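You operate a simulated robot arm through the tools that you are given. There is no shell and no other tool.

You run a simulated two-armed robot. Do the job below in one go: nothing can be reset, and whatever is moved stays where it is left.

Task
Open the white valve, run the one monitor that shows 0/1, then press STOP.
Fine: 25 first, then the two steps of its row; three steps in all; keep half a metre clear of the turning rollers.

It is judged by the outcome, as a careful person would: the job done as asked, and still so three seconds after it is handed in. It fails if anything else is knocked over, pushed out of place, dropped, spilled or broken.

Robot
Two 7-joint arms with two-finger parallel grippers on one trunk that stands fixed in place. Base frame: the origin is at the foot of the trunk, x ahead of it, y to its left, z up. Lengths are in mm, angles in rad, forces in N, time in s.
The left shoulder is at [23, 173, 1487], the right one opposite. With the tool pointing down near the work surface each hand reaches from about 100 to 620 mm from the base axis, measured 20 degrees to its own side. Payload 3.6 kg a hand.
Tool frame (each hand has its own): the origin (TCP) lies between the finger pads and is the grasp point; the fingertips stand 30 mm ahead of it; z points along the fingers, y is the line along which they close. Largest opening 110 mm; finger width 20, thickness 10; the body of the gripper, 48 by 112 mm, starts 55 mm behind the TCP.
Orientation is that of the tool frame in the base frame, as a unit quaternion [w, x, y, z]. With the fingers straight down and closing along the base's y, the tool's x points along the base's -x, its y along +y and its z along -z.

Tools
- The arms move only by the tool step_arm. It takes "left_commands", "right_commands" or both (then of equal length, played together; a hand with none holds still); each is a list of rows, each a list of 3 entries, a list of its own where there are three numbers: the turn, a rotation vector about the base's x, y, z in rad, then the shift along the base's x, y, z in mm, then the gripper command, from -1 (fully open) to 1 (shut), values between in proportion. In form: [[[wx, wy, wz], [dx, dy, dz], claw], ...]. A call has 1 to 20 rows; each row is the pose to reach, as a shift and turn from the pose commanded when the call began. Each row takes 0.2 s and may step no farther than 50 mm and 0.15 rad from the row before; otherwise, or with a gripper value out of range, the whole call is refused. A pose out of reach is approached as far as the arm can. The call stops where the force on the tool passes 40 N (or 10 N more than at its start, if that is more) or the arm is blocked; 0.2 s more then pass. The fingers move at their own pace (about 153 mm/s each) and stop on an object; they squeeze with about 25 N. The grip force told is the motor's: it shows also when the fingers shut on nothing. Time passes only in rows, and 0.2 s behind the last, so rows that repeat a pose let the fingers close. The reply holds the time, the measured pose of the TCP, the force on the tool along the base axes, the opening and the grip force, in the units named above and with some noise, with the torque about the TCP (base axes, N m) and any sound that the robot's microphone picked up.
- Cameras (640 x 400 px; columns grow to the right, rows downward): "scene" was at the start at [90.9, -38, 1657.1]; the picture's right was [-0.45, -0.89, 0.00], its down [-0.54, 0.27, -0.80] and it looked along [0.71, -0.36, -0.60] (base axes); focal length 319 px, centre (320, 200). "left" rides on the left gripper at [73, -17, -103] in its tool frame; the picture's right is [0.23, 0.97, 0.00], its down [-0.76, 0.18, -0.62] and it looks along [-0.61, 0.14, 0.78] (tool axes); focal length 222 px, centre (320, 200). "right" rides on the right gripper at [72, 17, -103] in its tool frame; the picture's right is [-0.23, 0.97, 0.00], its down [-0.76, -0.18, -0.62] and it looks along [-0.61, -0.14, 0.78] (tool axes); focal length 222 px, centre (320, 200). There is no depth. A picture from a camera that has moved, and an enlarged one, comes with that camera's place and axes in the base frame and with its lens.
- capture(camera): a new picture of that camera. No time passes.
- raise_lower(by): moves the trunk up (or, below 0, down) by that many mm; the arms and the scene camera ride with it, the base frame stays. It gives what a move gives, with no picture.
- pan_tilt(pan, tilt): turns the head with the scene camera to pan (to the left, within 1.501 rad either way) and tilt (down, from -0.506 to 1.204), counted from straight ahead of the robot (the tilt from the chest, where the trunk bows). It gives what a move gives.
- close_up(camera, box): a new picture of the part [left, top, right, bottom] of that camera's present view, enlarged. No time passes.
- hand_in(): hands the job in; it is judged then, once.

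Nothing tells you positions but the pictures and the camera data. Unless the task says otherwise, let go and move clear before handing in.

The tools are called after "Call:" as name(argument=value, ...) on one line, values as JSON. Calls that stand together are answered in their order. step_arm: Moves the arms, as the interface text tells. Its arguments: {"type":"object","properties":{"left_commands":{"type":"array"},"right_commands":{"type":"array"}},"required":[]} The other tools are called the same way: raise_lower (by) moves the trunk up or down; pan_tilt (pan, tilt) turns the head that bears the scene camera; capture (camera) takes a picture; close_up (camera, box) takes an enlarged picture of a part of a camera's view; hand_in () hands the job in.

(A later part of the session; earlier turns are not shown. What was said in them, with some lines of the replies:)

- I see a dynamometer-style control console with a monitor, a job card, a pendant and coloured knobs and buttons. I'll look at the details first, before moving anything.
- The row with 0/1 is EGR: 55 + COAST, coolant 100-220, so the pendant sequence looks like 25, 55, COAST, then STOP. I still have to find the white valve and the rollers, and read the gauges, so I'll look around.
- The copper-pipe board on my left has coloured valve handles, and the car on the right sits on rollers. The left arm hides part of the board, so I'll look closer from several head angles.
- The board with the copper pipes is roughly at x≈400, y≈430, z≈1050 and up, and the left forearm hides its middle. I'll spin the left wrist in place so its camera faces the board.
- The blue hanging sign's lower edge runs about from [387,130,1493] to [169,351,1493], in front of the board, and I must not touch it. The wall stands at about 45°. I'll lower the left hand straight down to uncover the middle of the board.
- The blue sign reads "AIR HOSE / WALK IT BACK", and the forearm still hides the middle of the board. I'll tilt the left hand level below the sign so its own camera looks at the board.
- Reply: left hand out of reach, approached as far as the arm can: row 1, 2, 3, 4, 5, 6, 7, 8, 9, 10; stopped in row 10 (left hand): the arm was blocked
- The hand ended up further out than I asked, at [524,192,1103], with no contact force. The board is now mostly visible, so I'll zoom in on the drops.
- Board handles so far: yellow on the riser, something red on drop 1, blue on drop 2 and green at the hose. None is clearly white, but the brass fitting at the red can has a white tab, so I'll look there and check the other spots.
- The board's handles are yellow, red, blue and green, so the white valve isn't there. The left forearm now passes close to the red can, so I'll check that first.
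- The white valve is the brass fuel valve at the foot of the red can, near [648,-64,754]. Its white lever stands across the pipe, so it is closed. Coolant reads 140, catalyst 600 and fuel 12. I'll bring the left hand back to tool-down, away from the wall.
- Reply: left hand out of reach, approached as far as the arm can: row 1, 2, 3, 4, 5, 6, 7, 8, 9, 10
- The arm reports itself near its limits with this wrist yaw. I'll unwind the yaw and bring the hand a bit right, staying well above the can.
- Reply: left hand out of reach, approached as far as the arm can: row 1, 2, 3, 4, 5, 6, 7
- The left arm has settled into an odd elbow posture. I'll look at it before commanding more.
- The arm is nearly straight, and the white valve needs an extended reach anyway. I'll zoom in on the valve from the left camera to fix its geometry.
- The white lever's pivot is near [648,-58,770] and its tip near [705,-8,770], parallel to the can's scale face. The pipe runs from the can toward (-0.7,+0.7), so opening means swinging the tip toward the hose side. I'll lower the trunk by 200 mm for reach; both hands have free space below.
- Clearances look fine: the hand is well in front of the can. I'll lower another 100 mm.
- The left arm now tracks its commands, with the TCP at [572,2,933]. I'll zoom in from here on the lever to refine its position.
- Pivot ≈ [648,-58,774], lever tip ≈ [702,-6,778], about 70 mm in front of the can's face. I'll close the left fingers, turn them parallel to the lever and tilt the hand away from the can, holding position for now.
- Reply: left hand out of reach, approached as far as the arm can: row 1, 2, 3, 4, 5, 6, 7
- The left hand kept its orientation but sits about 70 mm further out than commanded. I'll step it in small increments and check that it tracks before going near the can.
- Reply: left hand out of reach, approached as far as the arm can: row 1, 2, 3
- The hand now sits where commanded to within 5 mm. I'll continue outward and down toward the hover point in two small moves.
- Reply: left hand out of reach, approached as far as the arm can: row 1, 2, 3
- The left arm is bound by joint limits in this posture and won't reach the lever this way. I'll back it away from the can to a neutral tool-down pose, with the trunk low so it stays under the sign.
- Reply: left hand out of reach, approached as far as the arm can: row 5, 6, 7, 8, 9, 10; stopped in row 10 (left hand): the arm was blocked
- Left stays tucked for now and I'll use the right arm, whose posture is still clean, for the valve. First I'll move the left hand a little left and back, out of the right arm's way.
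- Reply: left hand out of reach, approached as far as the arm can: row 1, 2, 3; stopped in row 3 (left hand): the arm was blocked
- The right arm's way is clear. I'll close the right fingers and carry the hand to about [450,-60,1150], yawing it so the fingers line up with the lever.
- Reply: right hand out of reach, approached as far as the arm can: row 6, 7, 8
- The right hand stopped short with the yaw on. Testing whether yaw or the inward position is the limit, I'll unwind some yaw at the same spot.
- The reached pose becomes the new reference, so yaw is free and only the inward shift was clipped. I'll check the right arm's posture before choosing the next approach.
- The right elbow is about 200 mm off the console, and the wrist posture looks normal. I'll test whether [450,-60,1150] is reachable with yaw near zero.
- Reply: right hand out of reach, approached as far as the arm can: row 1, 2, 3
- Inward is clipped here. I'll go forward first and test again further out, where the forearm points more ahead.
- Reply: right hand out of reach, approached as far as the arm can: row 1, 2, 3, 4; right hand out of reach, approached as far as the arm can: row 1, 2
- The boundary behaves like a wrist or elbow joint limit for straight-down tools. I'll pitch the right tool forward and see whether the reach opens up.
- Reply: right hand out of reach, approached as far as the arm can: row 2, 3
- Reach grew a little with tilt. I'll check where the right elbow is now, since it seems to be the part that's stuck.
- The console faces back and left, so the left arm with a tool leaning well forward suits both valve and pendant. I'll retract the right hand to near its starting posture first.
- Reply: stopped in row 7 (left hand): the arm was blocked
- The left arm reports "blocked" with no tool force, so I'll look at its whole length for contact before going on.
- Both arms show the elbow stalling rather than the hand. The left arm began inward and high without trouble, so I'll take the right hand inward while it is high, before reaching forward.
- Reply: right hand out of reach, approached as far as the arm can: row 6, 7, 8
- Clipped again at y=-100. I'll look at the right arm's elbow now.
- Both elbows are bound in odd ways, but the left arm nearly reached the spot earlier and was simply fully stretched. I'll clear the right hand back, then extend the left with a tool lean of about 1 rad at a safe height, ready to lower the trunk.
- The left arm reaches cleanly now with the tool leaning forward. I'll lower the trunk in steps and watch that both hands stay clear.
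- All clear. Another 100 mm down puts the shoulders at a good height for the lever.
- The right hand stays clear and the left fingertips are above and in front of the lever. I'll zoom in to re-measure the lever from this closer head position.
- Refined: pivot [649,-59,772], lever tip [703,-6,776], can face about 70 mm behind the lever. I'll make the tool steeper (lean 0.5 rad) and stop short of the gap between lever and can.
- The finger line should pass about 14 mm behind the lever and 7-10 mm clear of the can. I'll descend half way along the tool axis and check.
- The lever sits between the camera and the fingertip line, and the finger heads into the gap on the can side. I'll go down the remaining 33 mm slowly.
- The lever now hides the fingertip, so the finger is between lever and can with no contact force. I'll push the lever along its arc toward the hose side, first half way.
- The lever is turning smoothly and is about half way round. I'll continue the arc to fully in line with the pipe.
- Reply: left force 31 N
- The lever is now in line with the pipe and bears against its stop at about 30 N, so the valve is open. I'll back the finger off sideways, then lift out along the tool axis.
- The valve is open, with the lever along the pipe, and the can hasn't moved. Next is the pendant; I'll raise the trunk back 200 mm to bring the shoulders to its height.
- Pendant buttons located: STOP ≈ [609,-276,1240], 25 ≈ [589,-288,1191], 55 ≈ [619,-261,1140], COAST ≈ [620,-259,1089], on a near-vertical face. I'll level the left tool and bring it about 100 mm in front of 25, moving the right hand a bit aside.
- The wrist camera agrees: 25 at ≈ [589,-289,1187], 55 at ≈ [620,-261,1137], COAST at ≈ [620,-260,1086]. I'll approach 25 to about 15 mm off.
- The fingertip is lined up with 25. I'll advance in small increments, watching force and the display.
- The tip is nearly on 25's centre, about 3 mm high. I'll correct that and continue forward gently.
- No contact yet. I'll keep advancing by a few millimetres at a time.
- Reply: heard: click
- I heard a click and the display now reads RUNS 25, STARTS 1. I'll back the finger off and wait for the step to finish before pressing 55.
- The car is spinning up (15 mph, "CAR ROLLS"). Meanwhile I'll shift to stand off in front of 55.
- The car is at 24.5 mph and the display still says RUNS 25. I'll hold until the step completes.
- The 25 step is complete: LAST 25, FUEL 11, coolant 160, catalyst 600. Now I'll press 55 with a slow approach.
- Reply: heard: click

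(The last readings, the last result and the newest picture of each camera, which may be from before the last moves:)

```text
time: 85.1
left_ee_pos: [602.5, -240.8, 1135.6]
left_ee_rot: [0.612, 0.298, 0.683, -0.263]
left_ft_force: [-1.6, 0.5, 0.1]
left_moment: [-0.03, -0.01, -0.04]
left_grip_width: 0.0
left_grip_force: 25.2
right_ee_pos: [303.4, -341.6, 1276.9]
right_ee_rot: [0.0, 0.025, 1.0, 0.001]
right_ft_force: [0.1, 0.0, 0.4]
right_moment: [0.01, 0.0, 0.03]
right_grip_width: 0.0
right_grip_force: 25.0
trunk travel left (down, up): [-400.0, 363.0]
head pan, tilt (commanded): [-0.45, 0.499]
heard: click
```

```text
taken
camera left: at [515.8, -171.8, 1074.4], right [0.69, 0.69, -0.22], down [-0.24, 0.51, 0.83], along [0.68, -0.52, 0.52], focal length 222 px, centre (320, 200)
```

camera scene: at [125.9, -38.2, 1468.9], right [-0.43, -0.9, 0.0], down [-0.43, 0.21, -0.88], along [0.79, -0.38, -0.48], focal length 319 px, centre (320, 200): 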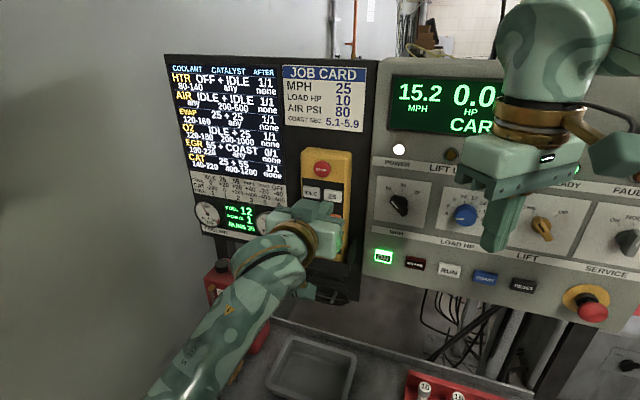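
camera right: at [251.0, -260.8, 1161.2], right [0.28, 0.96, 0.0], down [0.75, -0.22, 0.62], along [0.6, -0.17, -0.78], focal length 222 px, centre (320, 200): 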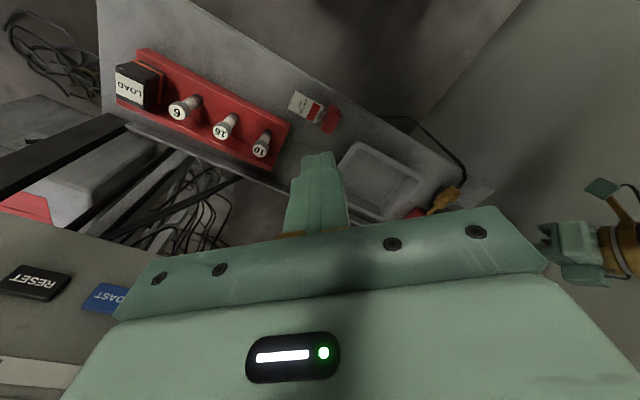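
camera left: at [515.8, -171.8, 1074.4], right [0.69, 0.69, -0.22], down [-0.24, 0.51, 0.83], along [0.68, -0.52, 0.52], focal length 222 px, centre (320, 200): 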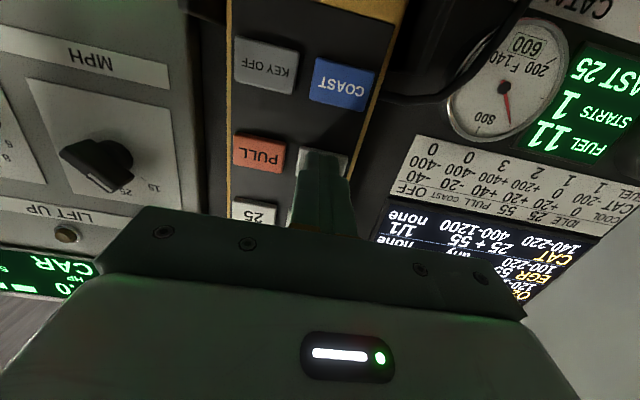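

A click was heard, but I still read "LAST 25" here. I'll check the display before releasing.

Call:
close_up(camera="scene", box=[160, 50, 420, 260])

Call:
close_up(camera="left", box=[400, 0, 640, 200])

```text
1.90 times, centred on (290, 155) of scene
camera zoom: at [125.9, -38.2, 1468.9], right [-0.43, -0.9, 0.0], down [-0.43, 0.21, -0.88], along [0.79, -0.38, -0.48], focal length 607 px, centre (377, 286)
```

zoom: 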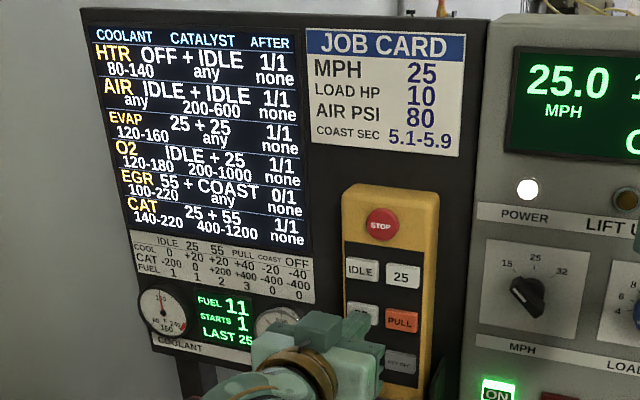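

```text
2.00 times, centred on (520, 100) of left
camera zoom: at [515.8, -171.8, 1074.4], right [0.69, 0.69, -0.22], down [-0.24, 0.51, 0.83], along [0.68, -0.52, 0.52], focal length 444 px, centre (-80, 400)
```

zoom: 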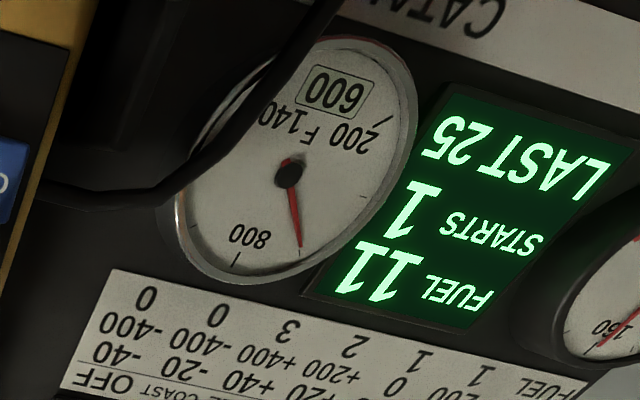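

The display hasn't changed yet, possibly from a lag. I'll hold still for a moment and look again.

Call:
step_arm(left_commands=[[[0, 0, 0], [0, 0, 0], 1]])

Call:
close_up(camera="left", box=[400, 0, 640, 200])

Call:
close_up(camera="scene", box=[160, 50, 420, 260])

```text
time: 85.5
left_ee_pos: [603.5, -241.2, 1135.7]
left_ee_rot: [0.612, 0.299, 0.684, -0.263]
left_ft_force: [0.1, 0.2, 0.3]
left_moment: [0.02, 0.0, 0.01]
left_grip_width: 0.0
left_grip_force: 24.8
right_ee_pos: [302.5, -341.9, 1277.0]
right_ee_rot: [0.0, 0.025, 1.0, 0.001]
right_ft_force: [-0.1, 0.6, -0.6]
right_moment: [0.0, -0.01, 0.0]
right_grip_width: 0.0
right_grip_force: 24.9
trunk travel left (down, up): [-400.0, 363.0]
head pan, tilt (commanded): [-0.45, 0.499]
```

```text
2.00 times, centred on (520, 100) of left
camera zoom: at [515.7, -171.9, 1074.5], right [0.69, 0.69, -0.22], down [-0.24, 0.51, 0.83], along [0.68, -0.52, 0.52], focal length 444 px, centre (-80, 400)
```

zoom: 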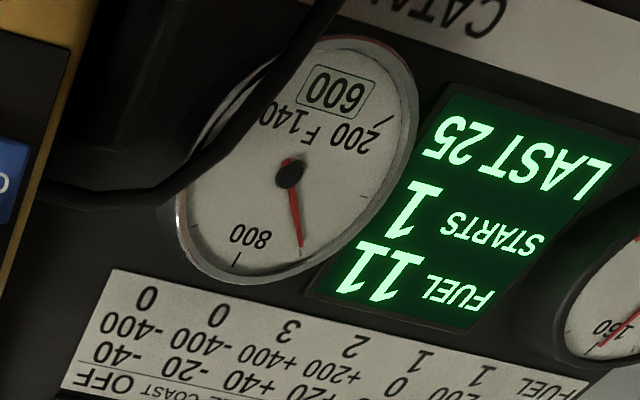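

```text
1.90 times, centred on (290, 155) of scene
camera zoom: at [125.9, -38.2, 1468.9], right [-0.43, -0.9, 0.0], down [-0.43, 0.21, -0.88], along [0.79, -0.38, -0.48], focal length 607 px, centre (377, 286)
```

zoom: 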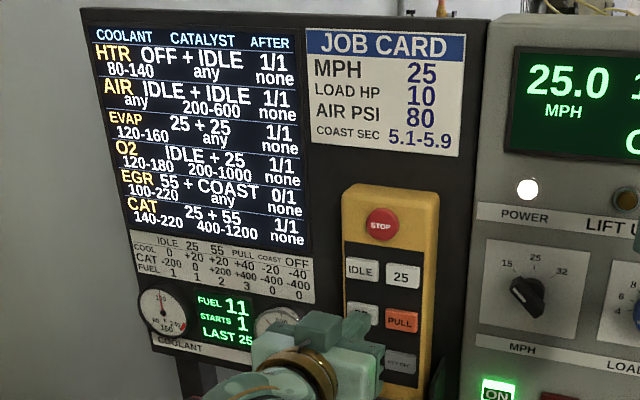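

The force is nearly zero, so the button may not be fully down; 25 registered about 3 mm deeper. I'll push 55 a little further in small steps.

Call:
step_arm(left_commands=[[[0, 0, 0], [0.7, -0.7, 0], 1], [[0, 0, 0], [1.4, -1.4, 0], 1], [[0, 0, 0], [1.4, -1.4, 0], 1]])

Call:
close_up(camera="left", box=[400, 0, 640, 200])

Call:
close_up(camera="scene", box=[160, 50, 420, 260])

```text
time: 86.3
left_ee_pos: [604.7, -243.5, 1136.0]
left_ee_rot: [0.612, 0.298, 0.684, -0.262]
left_ft_force: [-0.2, 2.3, 0.6]
left_moment: [-0.02, -0.02, 0.02]
left_grip_width: 0.2
left_grip_force: 25.0
right_ee_pos: [303.1, -340.0, 1276.3]
right_ee_rot: [0.0, 0.025, 1.0, 0.002]
right_ft_force: [0.0, -0.3, -0.2]
right_moment: [0.0, 0.0, 0.0]
right_grip_width: 0.1
right_grip_force: 24.8
trunk travel left (down, up): [-400.0, 363.0]
head pan, tilt (commanded): [-0.45, 0.499]
heard: click
```

```text
2.00 times, centred on (520, 100) of left
camera zoom: at [516.5, -173.3, 1074.0], right [0.69, 0.69, -0.22], down [-0.24, 0.51, 0.83], along [0.68, -0.52, 0.52], focal length 444 px, centre (-80, 400)
```

zoom: 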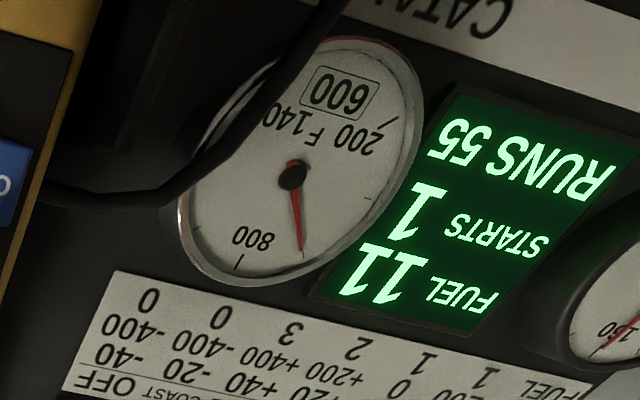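

```text
1.90 times, centred on (290, 155) of scene
camera zoom: at [125.7, -38.0, 1469.0], right [-0.43, -0.9, 0.0], down [-0.43, 0.21, -0.88], along [0.79, -0.38, -0.48], focal length 607 px, centre (377, 286)
```

zoom: 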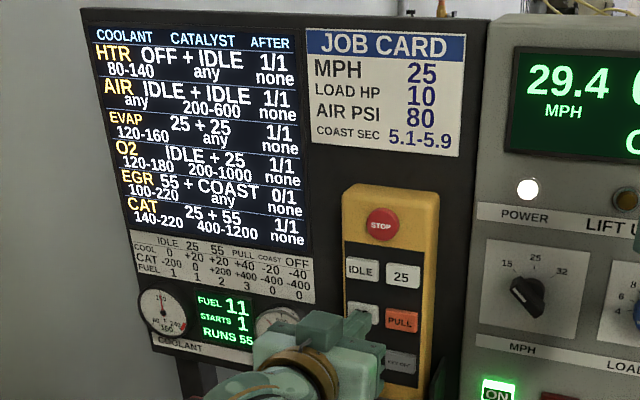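

RUNS 55 and the speed is climbing. I'll back off and move to stand off in front of COAST while this step runs.

Call:
step_arm(left_commands=[[[0, 0, 0], [-8, 8, 0], 1], [[0, 0, 0], [-17, 18, 0], 1], [[0, 0, 0], [-17, 18, -17], 1], [[0, 0, 0], [-17, 18, -34], 1], [[0, 0, 0], [-16.5, 18.8, -50.5], 1], [[0, 0, 0], [-16.5, 18.8, -50.5], 1]])

Call:
capture(camera="left")

Call:
close_up(camera="scene", box=[160, 50, 420, 260])

```text
time: 87.7
left_ee_pos: [588.0, -224.8, 1083.3]
left_ee_rot: [0.612, 0.298, 0.684, -0.262]
left_ft_force: [-0.2, -0.4, -0.4]
left_moment: [-0.03, -0.01, -0.03]
left_grip_width: 0.0
left_grip_force: 25.0
right_ee_pos: [303.8, -341.7, 1277.2]
right_ee_rot: [0.0, 0.025, 1.0, 0.001]
right_ft_force: [0.2, 0.4, -0.7]
right_moment: [-0.02, 0.02, -0.01]
right_grip_width: 0.0
right_grip_force: 25.0
trunk travel left (down, up): [-400.0, 363.0]
head pan, tilt (commanded): [-0.45, 0.499]
```

```text
taken
camera left: at [500.3, -154.6, 1022.2], right [0.69, 0.69, -0.22], down [-0.24, 0.51, 0.83], along [0.68, -0.52, 0.52], focal length 222 px, centre (320, 200)
```

left: 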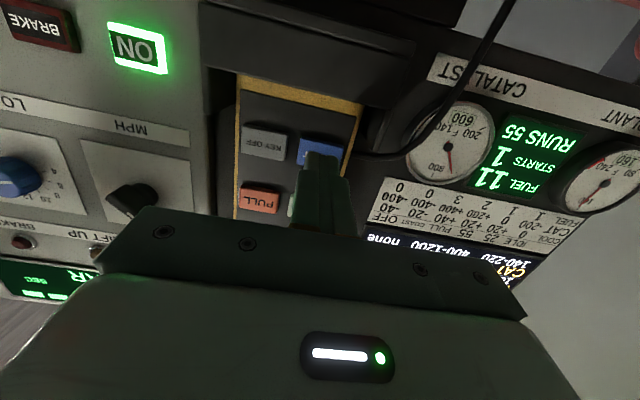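

```text
1.90 times, centred on (290, 155) of scene
camera zoom: at [125.8, -38.3, 1469.0], right [-0.43, -0.9, 0.0], down [-0.43, 0.21, -0.88], along [0.79, -0.38, -0.48], focal length 607 px, centre (377, 286)
```

zoom: 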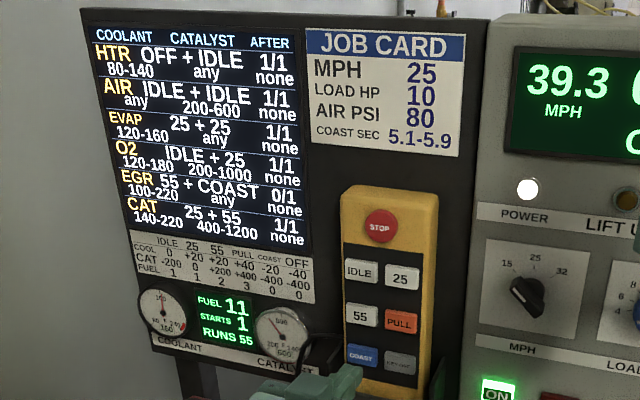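

The finger is in front of COAST at 39 mph. I'll hold until the display says LAST 55.

Call:
step_arm(left_commands=[[[0, 0, 0], [0, 0, 0], 1], [[0, 0, 0], [0, 0, 0], 1], [[0, 0, 0], [0, 0, 0], 1], [[0, 0, 0], [0, 0, 0], 1], [[0, 0, 0], [0, 0, 0], 1], [[0, 0, 0], [0, 0, 0], 1], [[0, 0, 0], [0, 0, 0], 1], [[0, 0, 0], [0, 0, 0], 1], [[0, 0, 0], [0, 0, 0], 1], [[0, 0, 0], [0, 0, 0], 1], [[0, 0, 0], [0, 0, 0], 1], [[0, 0, 0], [0, 0, 0], 1], [[0, 0, 0], [0, 0, 0], 1], [[0, 0, 0], [0, 0, 0], 1], [[0, 0, 0], [0, 0, 0], 1], [[0, 0, 0], [0, 0, 0], 1]])

Call:
close_up(camera="scene", box=[160, 50, 420, 260])

Call:
close_up(camera="left", box=[220, 50, 640, 270])

```text
time: 91.1
left_ee_pos: [588.0, -223.2, 1084.9]
left_ee_rot: [0.612, 0.299, 0.684, -0.262]
left_ft_force: [0.3, 0.1, 0.8]
left_moment: [0.01, -0.03, 0.0]
left_grip_width: 0.2
left_grip_force: 24.9
right_ee_pos: [304.5, -340.6, 1277.1]
right_ee_rot: [0.0, 0.025, 1.0, 0.001]
right_ft_force: [0.0, 0.0, -0.4]
right_moment: [-0.01, 0.01, -0.02]
right_grip_width: 0.1
right_grip_force: 24.6
trunk travel left (down, up): [-400.0, 363.0]
head pan, tilt (commanded): [-0.45, 0.499]
```

```text
1.90 times, centred on (290, 155) of scene
camera zoom: at [126.0, -38.3, 1468.9], right [-0.43, -0.9, 0.0], down [-0.43, 0.21, -0.88], along [0.79, -0.38, -0.48], focal length 607 px, centre (377, 286)
```

zoom: 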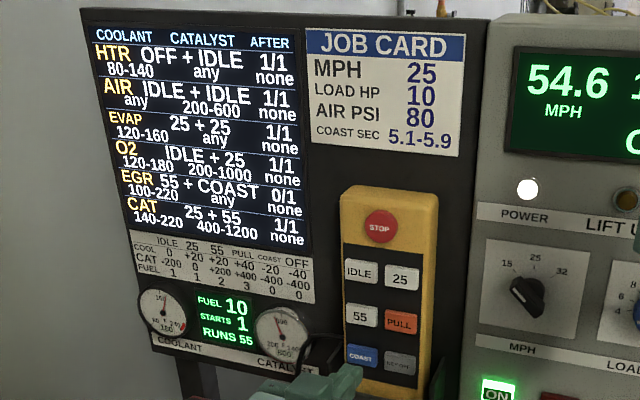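

```text
1.52 times, centred on (430, 160) of left
camera zoom: at [500.4, -154.7, 1022.4], right [0.69, 0.69, -0.22], down [-0.24, 0.51, 0.83], along [0.68, -0.52, 0.52], focal length 338 px, centre (152, 261)
```

zoom: 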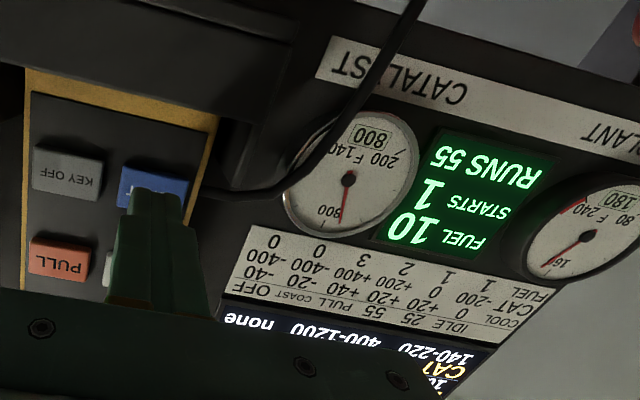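

Nearly done: 54.6 mph, FUEL 10, still RUNS 55. A little longer.

Call:
step_arm(left_commands=[[[0, 0, 0], [0, 0, 0], 1], [[0, 0, 0], [0, 0, 0], 1], [[0, 0, 0], [0, 0, 0], 1], [[0, 0, 0], [0, 0, 0], 1], [[0, 0, 0], [0, 0, 0], 1], [[0, 0, 0], [0, 0, 0], 1]])

Call:
close_up(camera="left", box=[220, 50, 640, 270])

Call:
close_up(camera="scene", box=[160, 50, 420, 260])

```text
time: 92.5
left_ee_pos: [587.6, -223.4, 1084.2]
left_ee_rot: [0.613, 0.297, 0.683, -0.262]
left_ft_force: [-0.7, 0.3, 0.3]
left_moment: [-0.01, 0.0, 0.01]
left_grip_width: 0.0
left_grip_force: 25.3
right_ee_pos: [303.5, -342.4, 1277.5]
right_ee_rot: [0.0, 0.026, 1.0, 0.0]
right_ft_force: [0.7, 0.5, 0.5]
right_moment: [0.02, -0.01, 0.0]
right_grip_width: 0.1
right_grip_force: 25.6
trunk travel left (down, up): [-400.0, 363.0]
head pan, tilt (commanded): [-0.45, 0.499]
```

```text
1.52 times, centred on (430, 160) of left
camera zoom: at [500.4, -154.7, 1022.4], right [0.69, 0.69, -0.22], down [-0.24, 0.51, 0.83], along [0.68, -0.52, 0.52], focal length 338 px, centre (152, 261)
```

zoom: 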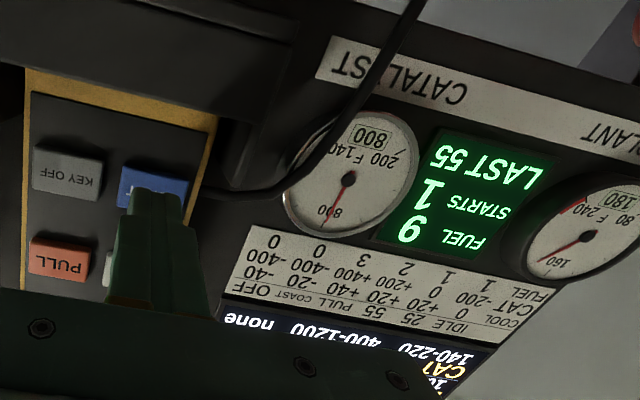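

```text
1.90 times, centred on (290, 155) of scene
camera zoom: at [126.0, -38.3, 1468.9], right [-0.43, -0.9, 0.0], down [-0.43, 0.21, -0.88], along [0.79, -0.38, -0.48], focal length 607 px, centre (377, 286)
```

zoom: 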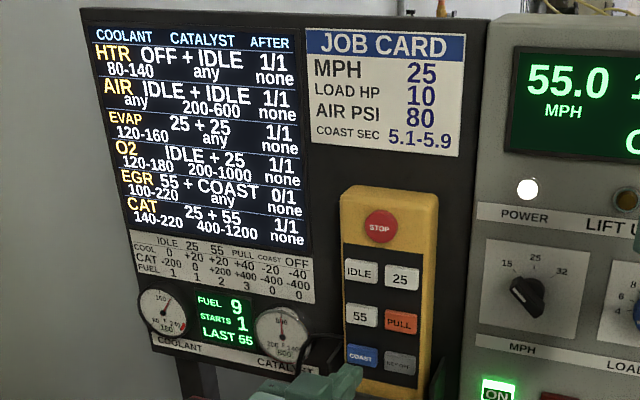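

LAST 55 and FUEL 9: the 55 step is complete. Now COAST.

Call:
step_arm(left_commands=[[[0, 0, 0], [7, -7.1, 0], 1], [[0, 0, 0], [13, -13.2, 0], 1], [[0, 0, 0], [15.4, -15.7, 0], 1], [[0, 0, 0], [16.8, -17.1, 0], 1], [[0, 0, 0], [17.8, -18.2, 0], 1], [[0, 0, 0], [18.6, -19, 0], 1]])

Call:
close_up(camera="scene", box=[160, 50, 420, 260])

Call:
capture(camera="left")

```text
time: 93.9
left_ee_pos: [606.5, -243.8, 1084.7]
left_ee_rot: [0.612, 0.298, 0.684, -0.261]
left_ft_force: [-1.2, 1.0, -0.7]
left_moment: [0.03, 0.05, -0.04]
left_grip_width: 0.1
left_grip_force: 24.8
right_ee_pos: [303.9, -341.3, 1276.7]
right_ee_rot: [0.0, 0.025, 1.0, 0.001]
right_ft_force: [0.4, 0.1, 0.1]
right_moment: [0.01, 0.02, 0.03]
right_grip_width: 0.3
right_grip_force: 25.3
trunk travel left (down, up): [-400.0, 363.0]
head pan, tilt (commanded): [-0.45, 0.499]
heard: click
```

```text
1.90 times, centred on (290, 155) of scene
camera zoom: at [125.8, -38.0, 1468.9], right [-0.43, -0.9, 0.0], down [-0.43, 0.21, -0.88], along [0.79, -0.38, -0.48], focal length 607 px, centre (377, 286)
```

zoom: 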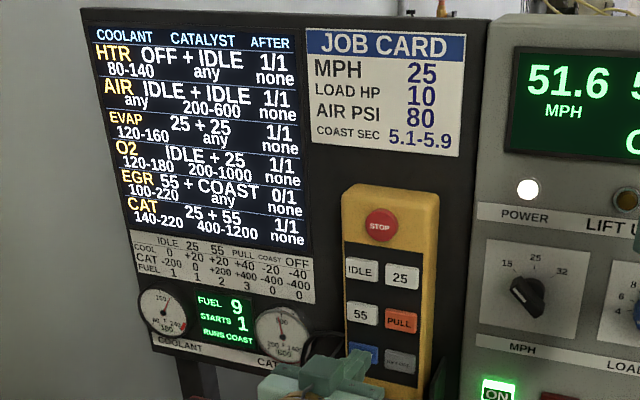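

```text
taken
camera left: at [519.0, -173.4, 1023.9], right [0.69, 0.69, -0.22], down [-0.24, 0.51, 0.83], along [0.68, -0.52, 0.52], focal length 222 px, centre (320, 200)
```

left: 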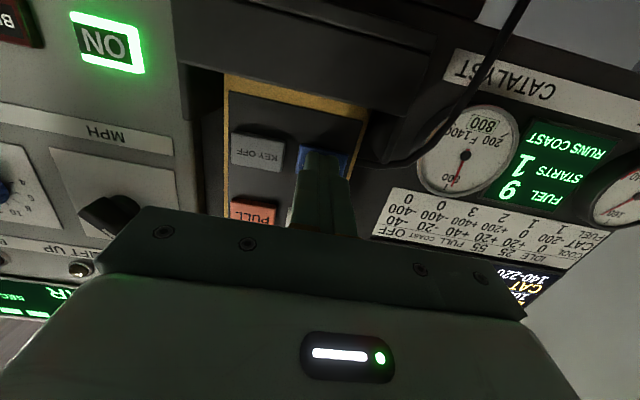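

RUNS COAST and the speed is dropping. I'll back off and rise to stand off in front of STOP while the coast runs.

Call:
step_arm(left_commands=[[[0, 0, 0], [-10, 10, 0], 1], [[0, 0, 0], [-28, 28, 0], 1], [[0, 0, 0], [-32, 25, 40], 1], [[0, 0, 0], [-38, 20, 80], 1], [[0, 0, 0], [-42, 16, 120], 1], [[0, 0, 0], [-45.5, 13.8, 154.5], 1], [[0, 0, 0], [-45.5, 13.8, 154.5], 1]])

Call:
capture(camera="left")

Call:
close_up(camera="scene", box=[160, 50, 420, 260])

```text
time: 95.5
left_ee_pos: [560.4, -229.1, 1237.3]
left_ee_rot: [0.612, 0.297, 0.684, -0.263]
left_ft_force: [-0.1, 0.6, 1.0]
left_moment: [0.0, 0.02, 0.01]
left_grip_width: 0.1
left_grip_force: 25.0
right_ee_pos: [304.8, -341.6, 1277.4]
right_ee_rot: [0.0, 0.026, 1.0, 0.0]
right_ft_force: [1.1, -0.2, -0.1]
right_moment: [0.01, 0.05, 0.0]
right_grip_width: 0.2
right_grip_force: 25.1
trunk travel left (down, up): [-400.0, 363.0]
head pan, tilt (commanded): [-0.45, 0.499]
```

```text
taken
camera left: at [472.3, -158.1, 1175.6], right [0.69, 0.69, -0.22], down [-0.24, 0.51, 0.83], along [0.68, -0.52, 0.52], focal length 222 px, centre (320, 200)
```

left: 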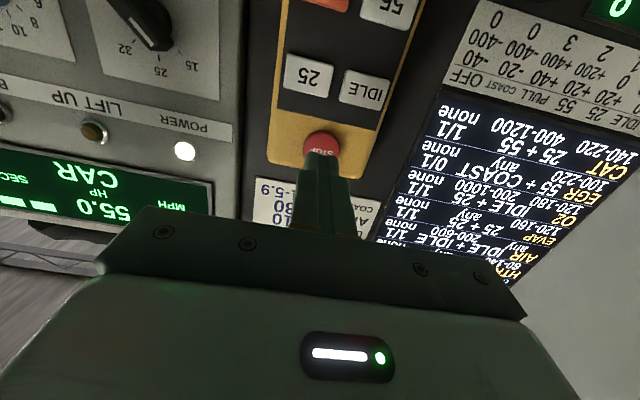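

```text
1.90 times, centred on (290, 155) of scene
camera zoom: at [126.3, -38.0, 1468.9], right [-0.43, -0.9, 0.0], down [-0.43, 0.21, -0.88], along [0.79, -0.38, -0.48], focal length 607 px, centre (377, 286)
```

zoom: 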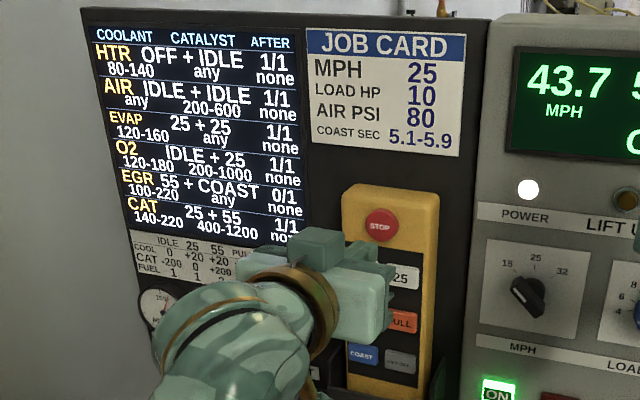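

STOP is lined up; the coast is at 44 mph. The EGR row on the screen still shows 0/1, so I'll wait for it to complete.

Call:
step_arm(left_commands=[[[0, 0, 0], [0, 0, -1], 1], [[0, 0, 0], [0, 0, -2], 1], [[0, 0, 0], [0, 0, -2], 1], [[0, 0, 0], [0, 0, -2], 1], [[0, 0, 0], [0, 0, -2], 1], [[0, 0, 0], [0, 0, -2], 1], [[0, 0, 0], [0, 0, -2], 1], [[0, 0, 0], [0, 0, -2], 1], [[0, 0, 0], [0, 0, -2], 1], [[0, 0, 0], [0, 0, -2], 1], [[0, 0, 0], [0, 0, -2], 1], [[0, 0, 0], [0, 0, -2], 1], [[0, 0, 0], [0, 0, -2], 1], [[0, 0, 0], [0, 0, -2], 1], [[0, 0, 0], [0, 0, -2], 1]])

Call:
close_up(camera="scene", box=[160, 50, 420, 260])

Call:
close_up(camera="left", box=[380, 0, 640, 200])

```text
time: 98.7
left_ee_pos: [559.8, -228.8, 1235.8]
left_ee_rot: [0.612, 0.299, 0.684, -0.262]
left_ft_force: [-0.6, 0.4, -0.5]
left_moment: [0.01, 0.04, -0.01]
left_grip_width: 0.0
left_grip_force: 24.9
right_ee_pos: [303.3, -340.7, 1276.8]
right_ee_rot: [0.0, 0.026, 1.0, 0.001]
right_ft_force: [0.2, 0.0, -0.2]
right_moment: [-0.03, 0.03, 0.01]
right_grip_width: 0.0
right_grip_force: 25.2
trunk travel left (down, up): [-400.0, 363.0]
head pan, tilt (commanded): [-0.45, 0.499]
```

```text
1.90 times, centred on (290, 155) of scene
camera zoom: at [125.9, -38.3, 1468.9], right [-0.43, -0.9, 0.0], down [-0.43, 0.21, -0.88], along [0.79, -0.38, -0.48], focal length 607 px, centre (377, 286)
```

zoom: 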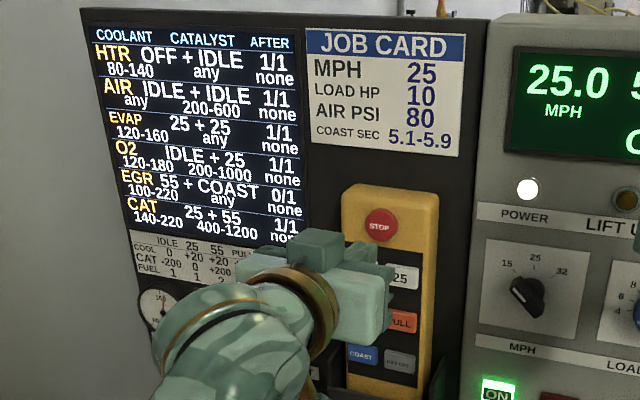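

```text
2.00 times, centred on (510, 100) of left
camera zoom: at [472.5, -158.4, 1174.6], right [0.69, 0.69, -0.22], down [-0.24, 0.51, 0.83], along [0.68, -0.52, 0.52], focal length 444 px, centre (-60, 400)
```

zoom: 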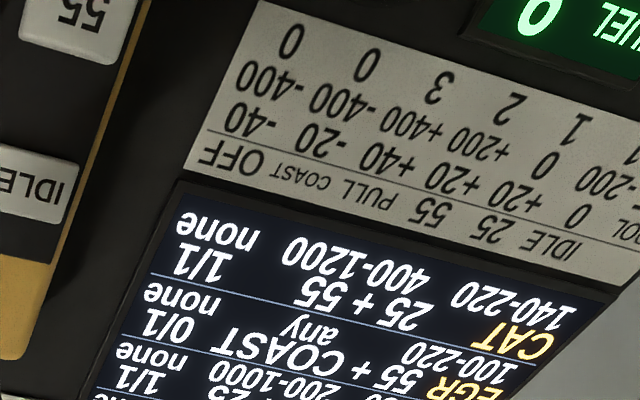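

Speed is down to 25.0 and EGR still shows 0/1. I'll wait a bit more.

Call:
step_arm(left_commands=[[[0, 0, 0], [0, 0, 0], 1], [[0, 0, 0], [0, 0, 0], 1], [[0, 0, 0], [0, 0, 0], 1], [[0, 0, 0], [0, 0, 0], 1], [[0, 0, 0], [0, 0, 0], 1], [[0, 0, 0], [0, 0, 0], 1]])

Call:
close_up(camera="scene", box=[160, 50, 420, 260])

```text
time: 100.1
left_ee_pos: [561.0, -228.1, 1235.7]
left_ee_rot: [0.612, 0.298, 0.684, -0.262]
left_ft_force: [0.3, -1.7, -0.1]
left_moment: [0.0, -0.01, 0.02]
left_grip_width: 0.0
left_grip_force: 25.2
right_ee_pos: [304.0, -342.7, 1276.0]
right_ee_rot: [0.0, 0.025, 1.0, 0.001]
right_ft_force: [-0.7, -0.2, 0.7]
right_moment: [-0.01, 0.02, -0.01]
right_grip_width: 0.0
right_grip_force: 25.2
trunk travel left (down, up): [-400.0, 363.0]
head pan, tilt (commanded): [-0.45, 0.499]
```

```text
1.90 times, centred on (290, 155) of scene
camera zoom: at [125.9, -38.3, 1468.9], right [-0.43, -0.9, 0.0], down [-0.43, 0.21, -0.88], along [0.79, -0.38, -0.48], focal length 607 px, centre (377, 286)
```

zoom: 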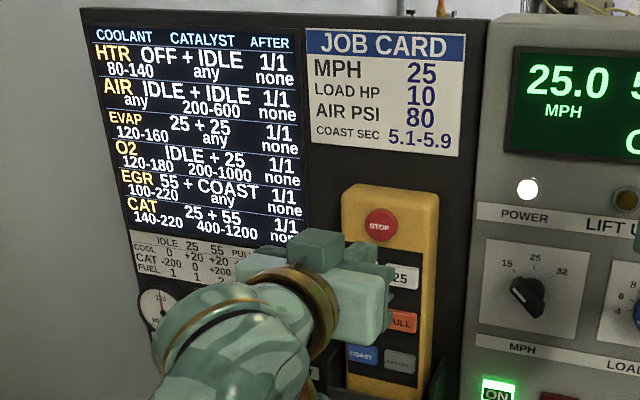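

I need a sharper reading of the EGR row, and of the status display, which my own hand hides from this angle.

Call:
close_up(camera="scene", box=[165, 110, 295, 190])

Call:
pan_tilt(pan=0.2, tilt=0.4)

Call:
capture(camera="scene")

```text
4.92 times, centred on (230, 150) of scene
camera zoom: at [125.9, -38.3, 1468.9], right [-0.43, -0.9, 0.0], down [-0.43, 0.21, -0.88], along [0.79, -0.38, -0.48], focal length 1570 px, centre (763, 446)
```

zoom: 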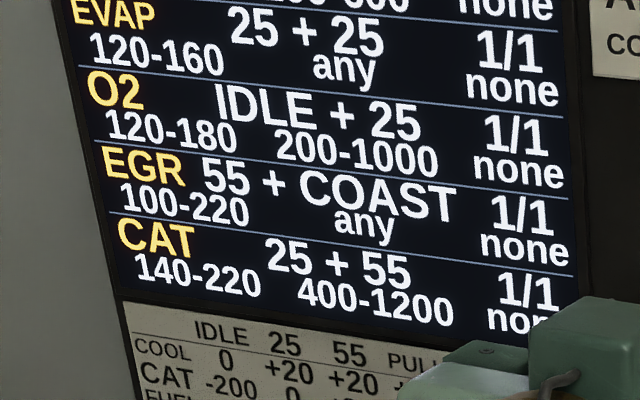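

```text
time: 101.2
left_ee_pos: [559.4, -227.6, 1235.0]
left_ee_rot: [0.612, 0.298, 0.684, -0.262]
left_ft_force: [-0.1, 0.1, -0.3]
left_moment: [0.02, 0.02, 0.01]
left_grip_width: 0.1
left_grip_force: 25.1
right_ee_pos: [304.2, -340.7, 1274.8]
right_ee_rot: [-0.001, 0.025, 1.0, 0.001]
right_ft_force: [-0.4, -0.9, -0.4]
right_moment: [-0.04, -0.02, 0.0]
right_grip_width: 0.0
right_grip_force: 25.0
trunk travel left (down, up): [-400.0, 363.0]
head pan, tilt (commanded): [0.201, 0.4]
```

```text
taken
camera scene: at [134.8, 19.6, 1478.1], right [0.2, -0.98, 0.0], down [-0.38, -0.08, -0.92], along [0.9, 0.18, -0.39], focal length 319 px, centre (320, 200)
```

scene: 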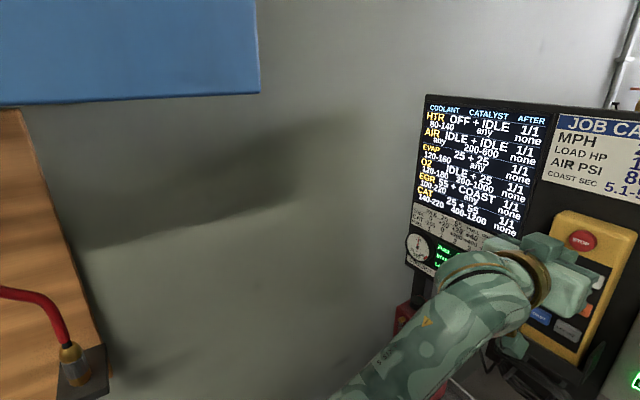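

EGR now reads 1/1, so every monitor is complete. I'll turn the head back and press STOP gently.

Call:
pan_tilt(pan=-0.45, tilt=0.5)

Call:
step_arm(left_commands=[[[0, 0, 0], [7, -7.1, 0], 1], [[0, 0, 0], [14, -14.3, 0], 1], [[0, 0, 0], [16.1, -16.4, 0], 1], [[0, 0, 0], [18.2, -18.5, 0], 1], [[0, 0, 0], [18.2, -18.5, 0], 1]])

Call:
capture(camera="left")

Call:
close_up(camera="scene", box=[160, 50, 520, 260])

```text
time: 102.2
left_ee_pos: [559.9, -228.1, 1235.4]
left_ee_rot: [0.612, 0.298, 0.684, -0.262]
left_ft_force: [0.4, -0.3, -0.4]
left_moment: [0.0, -0.03, -0.02]
left_grip_width: 0.0
left_grip_force: 24.8
right_ee_pos: [303.9, -341.8, 1276.4]
right_ee_rot: [0.0, 0.025, 1.0, 0.001]
right_ft_force: [-0.3, 0.1, 0.5]
right_moment: [-0.03, 0.01, -0.01]
right_grip_width: 0.0
right_grip_force: 25.3
trunk travel left (down, up): [-400.0, 363.0]
head pan, tilt (commanded): [-0.45, 0.499]
```

```text
time: 103.4
left_ee_pos: [578.6, -249.6, 1237.3]
left_ee_rot: [0.613, 0.298, 0.684, -0.262]
left_ft_force: [0.8, 0.7, 0.2]
left_moment: [0.01, 0.03, -0.01]
left_grip_width: 0.1
left_grip_force: 25.0
right_ee_pos: [303.6, -340.9, 1277.6]
right_ee_rot: [0.0, 0.025, 1.0, 0.001]
right_ft_force: [1.1, 0.2, 0.7]
right_moment: [0.02, -0.02, -0.02]
right_grip_width: 0.2
right_grip_force: 24.4
trunk travel left (down, up): [-400.0, 363.0]
head pan, tilt (commanded): [-0.45, 0.499]
```

```text
taken
camera left: at [490.7, -178.5, 1175.7], right [0.69, 0.69, -0.22], down [-0.24, 0.51, 0.83], along [0.68, -0.52, 0.52], focal length 222 px, centre (320, 200)
```

left: 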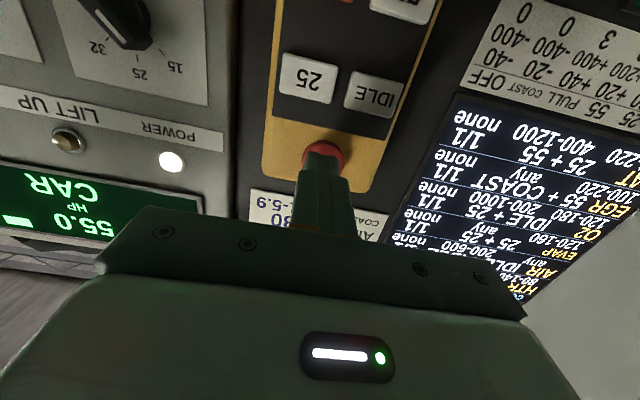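

```text
1.78 times, centred on (340, 155) of scene
camera zoom: at [125.9, -38.3, 1468.9], right [-0.43, -0.9, 0.0], down [-0.43, 0.21, -0.88], along [0.79, -0.38, -0.48], focal length 567 px, centre (284, 280)
```

zoom: 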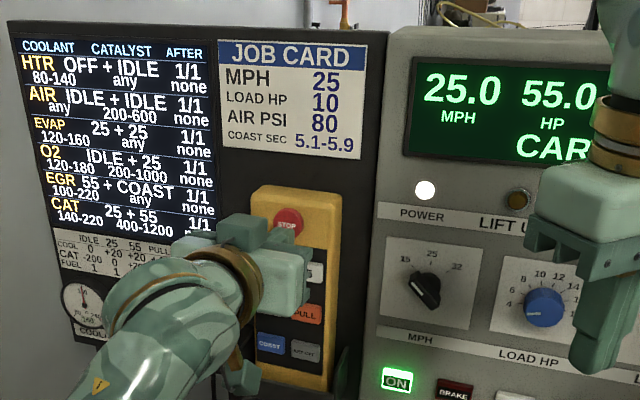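

Aligned on STOP with a few millimetres to go. Continuing in small steps.

Call:
step_arm(left_commands=[[[0, 0, 0], [1.4, -1.4, -1], 1], [[0, 0, 0], [2.8, -2.8, -1], 1], [[0, 0, 0], [4.2, -4.3, -1], 1], [[0, 0, 0], [5.6, -5.7, -1], 1], [[0, 0, 0], [5.6, -5.7, -1], 1]])

Call:
close_up(camera="scene", box=[160, 50, 520, 260])

```text
time: 104.6
left_ee_pos: [584.6, -253.5, 1235.5]
left_ee_rot: [0.612, 0.298, 0.684, -0.262]
left_ft_force: [0.4, 0.3, 0.8]
left_moment: [-0.01, 0.02, 0.01]
left_grip_width: 0.1
left_grip_force: 24.9
right_ee_pos: [304.0, -340.8, 1276.2]
right_ee_rot: [0.001, 0.025, 1.0, 0.002]
right_ft_force: [-1.1, 0.6, -0.5]
right_moment: [0.01, 0.01, 0.0]
right_grip_width: 0.2
right_grip_force: 24.8
trunk travel left (down, up): [-400.0, 363.0]
head pan, tilt (commanded): [-0.45, 0.499]
```

```text
1.78 times, centred on (340, 155) of scene
camera zoom: at [125.9, -38.3, 1468.9], right [-0.43, -0.9, 0.0], down [-0.43, 0.21, -0.88], along [0.79, -0.38, -0.48], focal length 567 px, centre (284, 280)
```

zoom: 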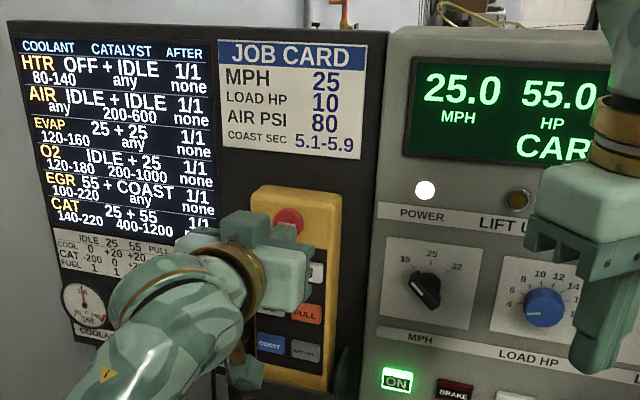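

Still no contact. I'll go on in small steps.

Call:
step_arm(left_commands=[[[0, 0, 0], [1, -1, 0], 1], [[0, 0, 0], [2, -2, 0], 1], [[0, 0, 0], [3, -3, 0], 1], [[0, 0, 0], [4, -4, 0], 1], [[0, 0, 0], [4, -4, 0], 1]])

Call:
close_up(camera="scene", box=[160, 50, 520, 260])

Call:
capture(camera="left")

```text
time: 105.8
left_ee_pos: [588.5, -257.0, 1236.8]
left_ee_rot: [0.613, 0.297, 0.684, -0.261]
left_ft_force: [-2.1, 2.2, -1.3]
left_moment: [0.01, 0.0, 0.02]
left_grip_width: 0.0
left_grip_force: 24.6
right_ee_pos: [302.9, -340.0, 1276.8]
right_ee_rot: [0.0, 0.026, 1.0, 0.001]
right_ft_force: [0.4, -0.2, 0.3]
right_moment: [-0.02, -0.03, 0.03]
right_grip_width: 0.2
right_grip_force: 24.8
trunk travel left (down, up): [-400.0, 363.0]
head pan, tilt (commanded): [-0.45, 0.499]
heard: click
```

```text
1.78 times, centred on (340, 155) of scene
camera zoom: at [125.8, -38.1, 1468.9], right [-0.43, -0.9, 0.0], down [-0.43, 0.21, -0.88], along [0.79, -0.38, -0.48], focal length 567 px, centre (284, 280)
```

zoom: 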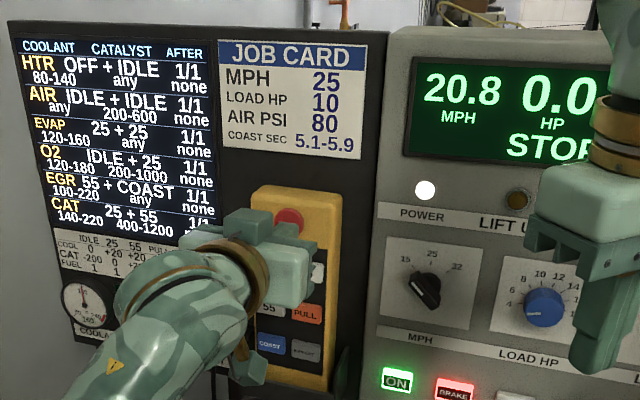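

```text
taken
camera left: at [500.9, -188.2, 1175.2], right [0.69, 0.69, -0.22], down [-0.24, 0.51, 0.83], along [0.68, -0.52, 0.52], focal length 222 px, centre (320, 200)
```

left: 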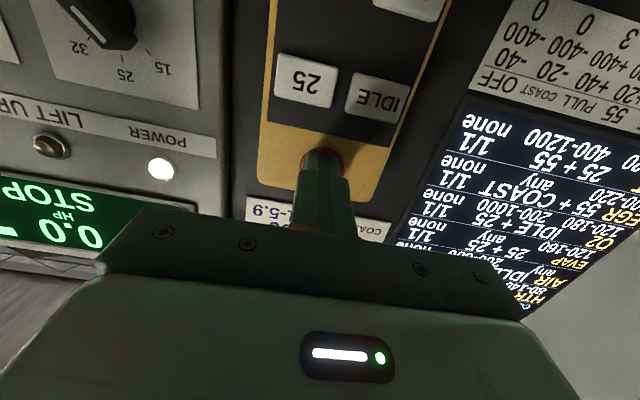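

STOP clicked: the console shows STOP, the brake light is on and the speed is falling. I'll pull the hand straight back and clear.

Call:
step_arm(left_commands=[[[0, 0, 0], [-10, 10, 0], 1], [[0, 0, 0], [-28, 28, 0], 1], [[0, 0, 0], [-50, 48, -5], 1], [[0, 0, 0], [-72, 68, -10], 1], [[0, 0, 0], [-70, 95, -15], 1], [[0, 0, 0], [-60, 130, -20], 1], [[0, 0, 0], [-50, 165, -25], 1], [[0, 0, 0], [-35, 205, -35], 1]])

Call:
capture(camera="scene")

Call:
close_up(camera="scene", box=[160, 50, 420, 260])

```text
time: 107.6
left_ee_pos: [551.7, -49.0, 1204.2]
left_ee_rot: [0.612, 0.298, 0.684, -0.263]
left_ft_force: [0.1, 0.5, 0.3]
left_moment: [0.0, 0.02, -0.01]
left_grip_width: 0.1
left_grip_force: 25.0
right_ee_pos: [303.6, -339.5, 1277.1]
right_ee_rot: [0.0, 0.025, 1.0, 0.0]
right_ft_force: [0.3, 0.6, -0.1]
right_moment: [-0.04, -0.01, 0.0]
right_grip_width: 0.0
right_grip_force: 25.1
trunk travel left (down, up): [-400.0, 363.0]
head pan, tilt (commanded): [-0.45, 0.499]
```

```text
taken
camera scene: at [126.4, -36.4, 1468.9], right [-0.43, -0.9, 0.0], down [-0.43, 0.21, -0.88], along [0.79, -0.38, -0.48], focal length 319 px, centre (320, 200)
```

scene: 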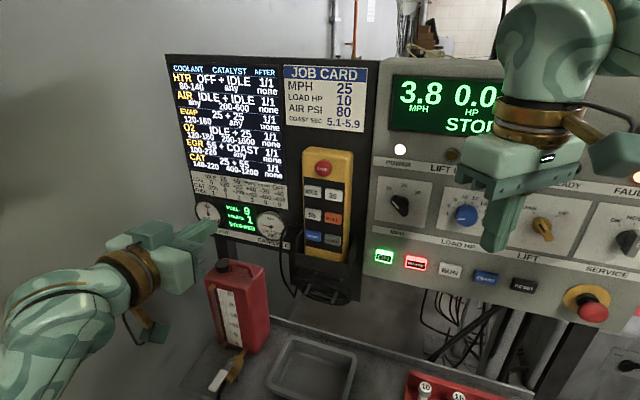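

```text
1.90 times, centred on (290, 155) of scene
camera zoom: at [126.4, -36.4, 1468.9], right [-0.43, -0.9, 0.0], down [-0.43, 0.21, -0.88], along [0.79, -0.38, -0.48], focal length 607 px, centre (377, 286)
```

zoom: 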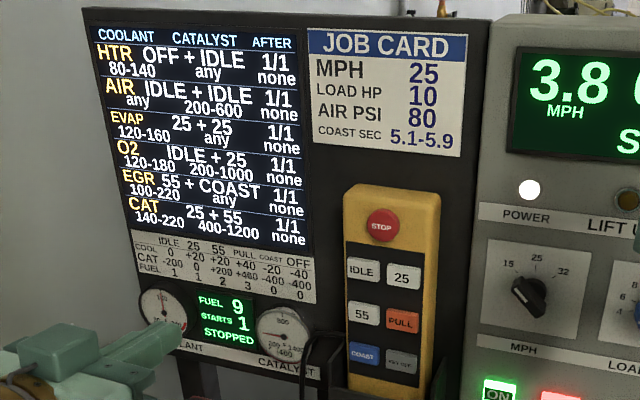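

STOPPED, FUEL 9, all monitors 1/1. I'll wait for the rollers to come to rest, then check the console lamps, the valve and the bench.

Call:
step_arm(left_commands=[[[0, 0, 0], [0, 0, 0], 1], [[0, 0, 0], [0, 0, 0], 1], [[0, 0, 0], [0, 0, 0], 1], [[0, 0, 0], [0, 0, 0], 1], [[0, 0, 0], [0, 0, 0], 1], [[0, 0, 0], [0, 0, 0], 1], [[0, 0, 0], [0, 0, 0], 1], [[0, 0, 0], [0, 0, 0], 1], [[0, 0, 0], [0, 0, 0], 1], [[0, 0, 0], [0, 0, 0], 1]])

Call:
pan_tilt(pan=-0.75, tilt=0.5)

Call:
capture(camera="scene")

Call:
pan_tilt(pan=-0.3, tilt=0.8)

Call:
capture(camera="scene")

Call:
close_up(camera="scene", box=[180, 100, 380, 300])

```text
time: 109.8
left_ee_pos: [552.8, -48.9, 1203.1]
left_ee_rot: [0.611, 0.299, 0.684, -0.263]
left_ft_force: [0.2, -0.1, -0.2]
left_moment: [0.0, 0.04, 0.02]
left_grip_width: 0.1
left_grip_force: 25.0
right_ee_pos: [304.2, -341.8, 1275.4]
right_ee_rot: [0.0, 0.025, 1.0, 0.0]
right_ft_force: [-0.4, -0.1, -0.3]
right_moment: [-0.03, 0.03, -0.02]
right_grip_width: 0.0
right_grip_force: 24.7
trunk travel left (down, up): [-400.0, 363.0]
head pan, tilt (commanded): [-0.45, 0.499]
```

```text
time: 110.6
left_ee_pos: [552.2, -49.3, 1204.0]
left_ee_rot: [0.613, 0.297, 0.684, -0.262]
left_ft_force: [-0.2, -0.2, 0.6]
left_moment: [0.0, -0.01, 0.03]
left_grip_width: 0.3
left_grip_force: 25.2
right_ee_pos: [302.9, -341.5, 1277.1]
right_ee_rot: [0.0, 0.025, 1.0, 0.001]
right_ft_force: [-0.1, 0.5, 0.2]
right_moment: [0.02, 0.04, 0.02]
right_grip_width: 0.0
right_grip_force: 24.6
trunk travel left (down, up): [-400.0, 363.0]
head pan, tilt (commanded): [-0.75, 0.499]
```

```text
taken
camera scene: at [110.6, -60.6, 1468.9], right [-0.68, -0.73, 0.0], down [-0.35, 0.33, -0.88], along [0.64, -0.6, -0.48], focal length 319 px, centre (320, 200)
```

scene: 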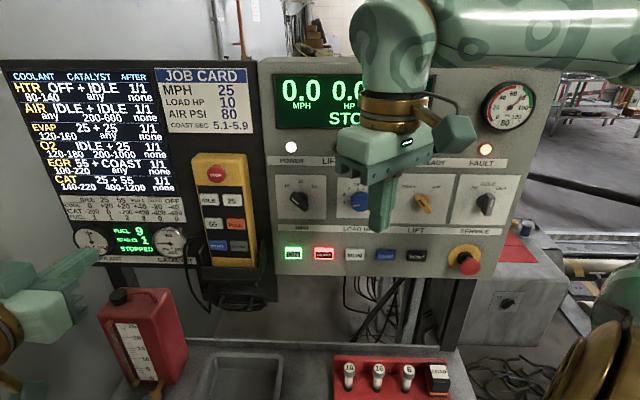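

```text
time: 111.5
left_ee_pos: [552.0, -50.1, 1204.0]
left_ee_rot: [0.612, 0.298, 0.684, -0.262]
left_ft_force: [-0.5, 0.1, -0.1]
left_moment: [0.01, 0.0, 0.0]
left_grip_width: 0.1
left_grip_force: 24.8
right_ee_pos: [303.8, -340.9, 1277.1]
right_ee_rot: [0.0, 0.025, 1.0, 0.001]
right_ft_force: [-0.1, -0.2, -0.2]
right_moment: [-0.01, -0.04, 0.0]
right_grip_width: 0.0
right_grip_force: 24.5
trunk travel left (down, up): [-400.0, 363.0]
head pan, tilt (commanded): [-0.3, 0.799]
```

```text
taken
camera scene: at [121.1, -22.5, 1443.0], right [-0.3, -0.96, 0.0], down [-0.68, 0.21, -0.7], along [0.67, -0.21, -0.72], focal length 319 px, centre (320, 200)
```

scene: 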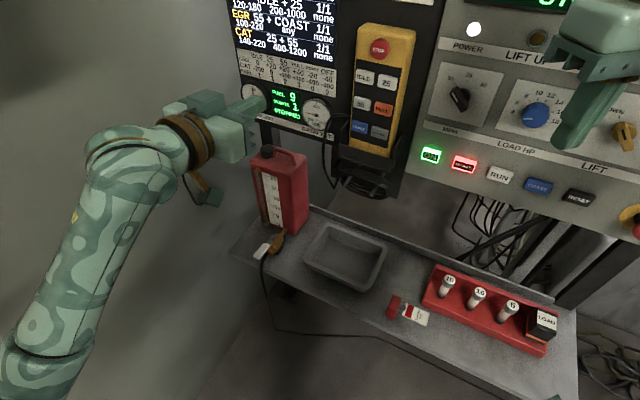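

```text
2.00 times, centred on (280, 200) of scene
camera zoom: at [121.1, -22.5, 1443.0], right [-0.3, -0.96, 0.0], down [-0.68, 0.21, -0.7], along [0.67, -0.21, -0.72], focal length 638 px, centre (400, 200)
```

zoom: 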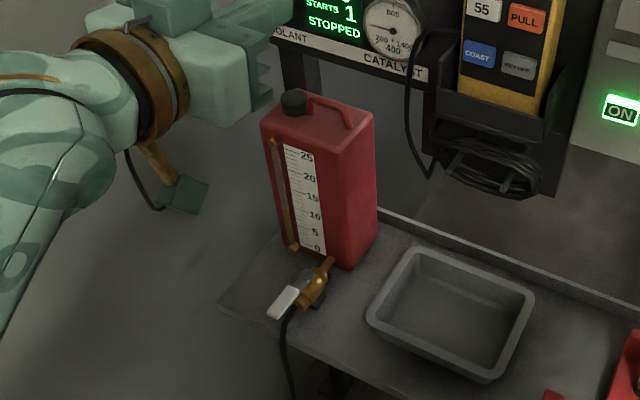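

The rollers are at 0.0 mph and the console shows STOP, with its BRAKE and FAULT lamps lit since the press. The white lever lies along its pipe, all monitors read 1/1, nothing on the bench has moved and both hands are clear, so I'm handing in.

Call:
hand_in()

```text
The job is handed in.
```

The job is done and handed in. The white valve is open, the EGR monitor now reads 1/1, and STOP has been pressed.

- **Valve:** the white lever on the red can's fuel outlet now lies along the pipe, against its stop.
- **Monitor run:** EGR was the only row showing 0/1. I ran 25, 55 and COAST on the yellow pendant, letting each finish before the next. My first push on 55 clicked but didn't start the step, so I pressed slightly deeper and it ran once.
- **Stop:** I pressed the pendant's STOP after COAST. The rollers came to 0.0 mph, and the display read STOPPED with fuel 9 and starts 1.
- **Lamps:** the console's BRAKE and FAULT lamps were lit after STOP. I took that as part of the stop and did not reset anything.
- **Clearances:** nothing on the bench, the pipe board or the console looked moved or knocked over. By my estimate from the pictures, both arms stayed more than a metre from the turning rollers.

While I was getting the left arm into position, it reported being blocked a few times, with no force on the hand. I saw no contact in the pictures and think it was near its joint limits or its own trunk.
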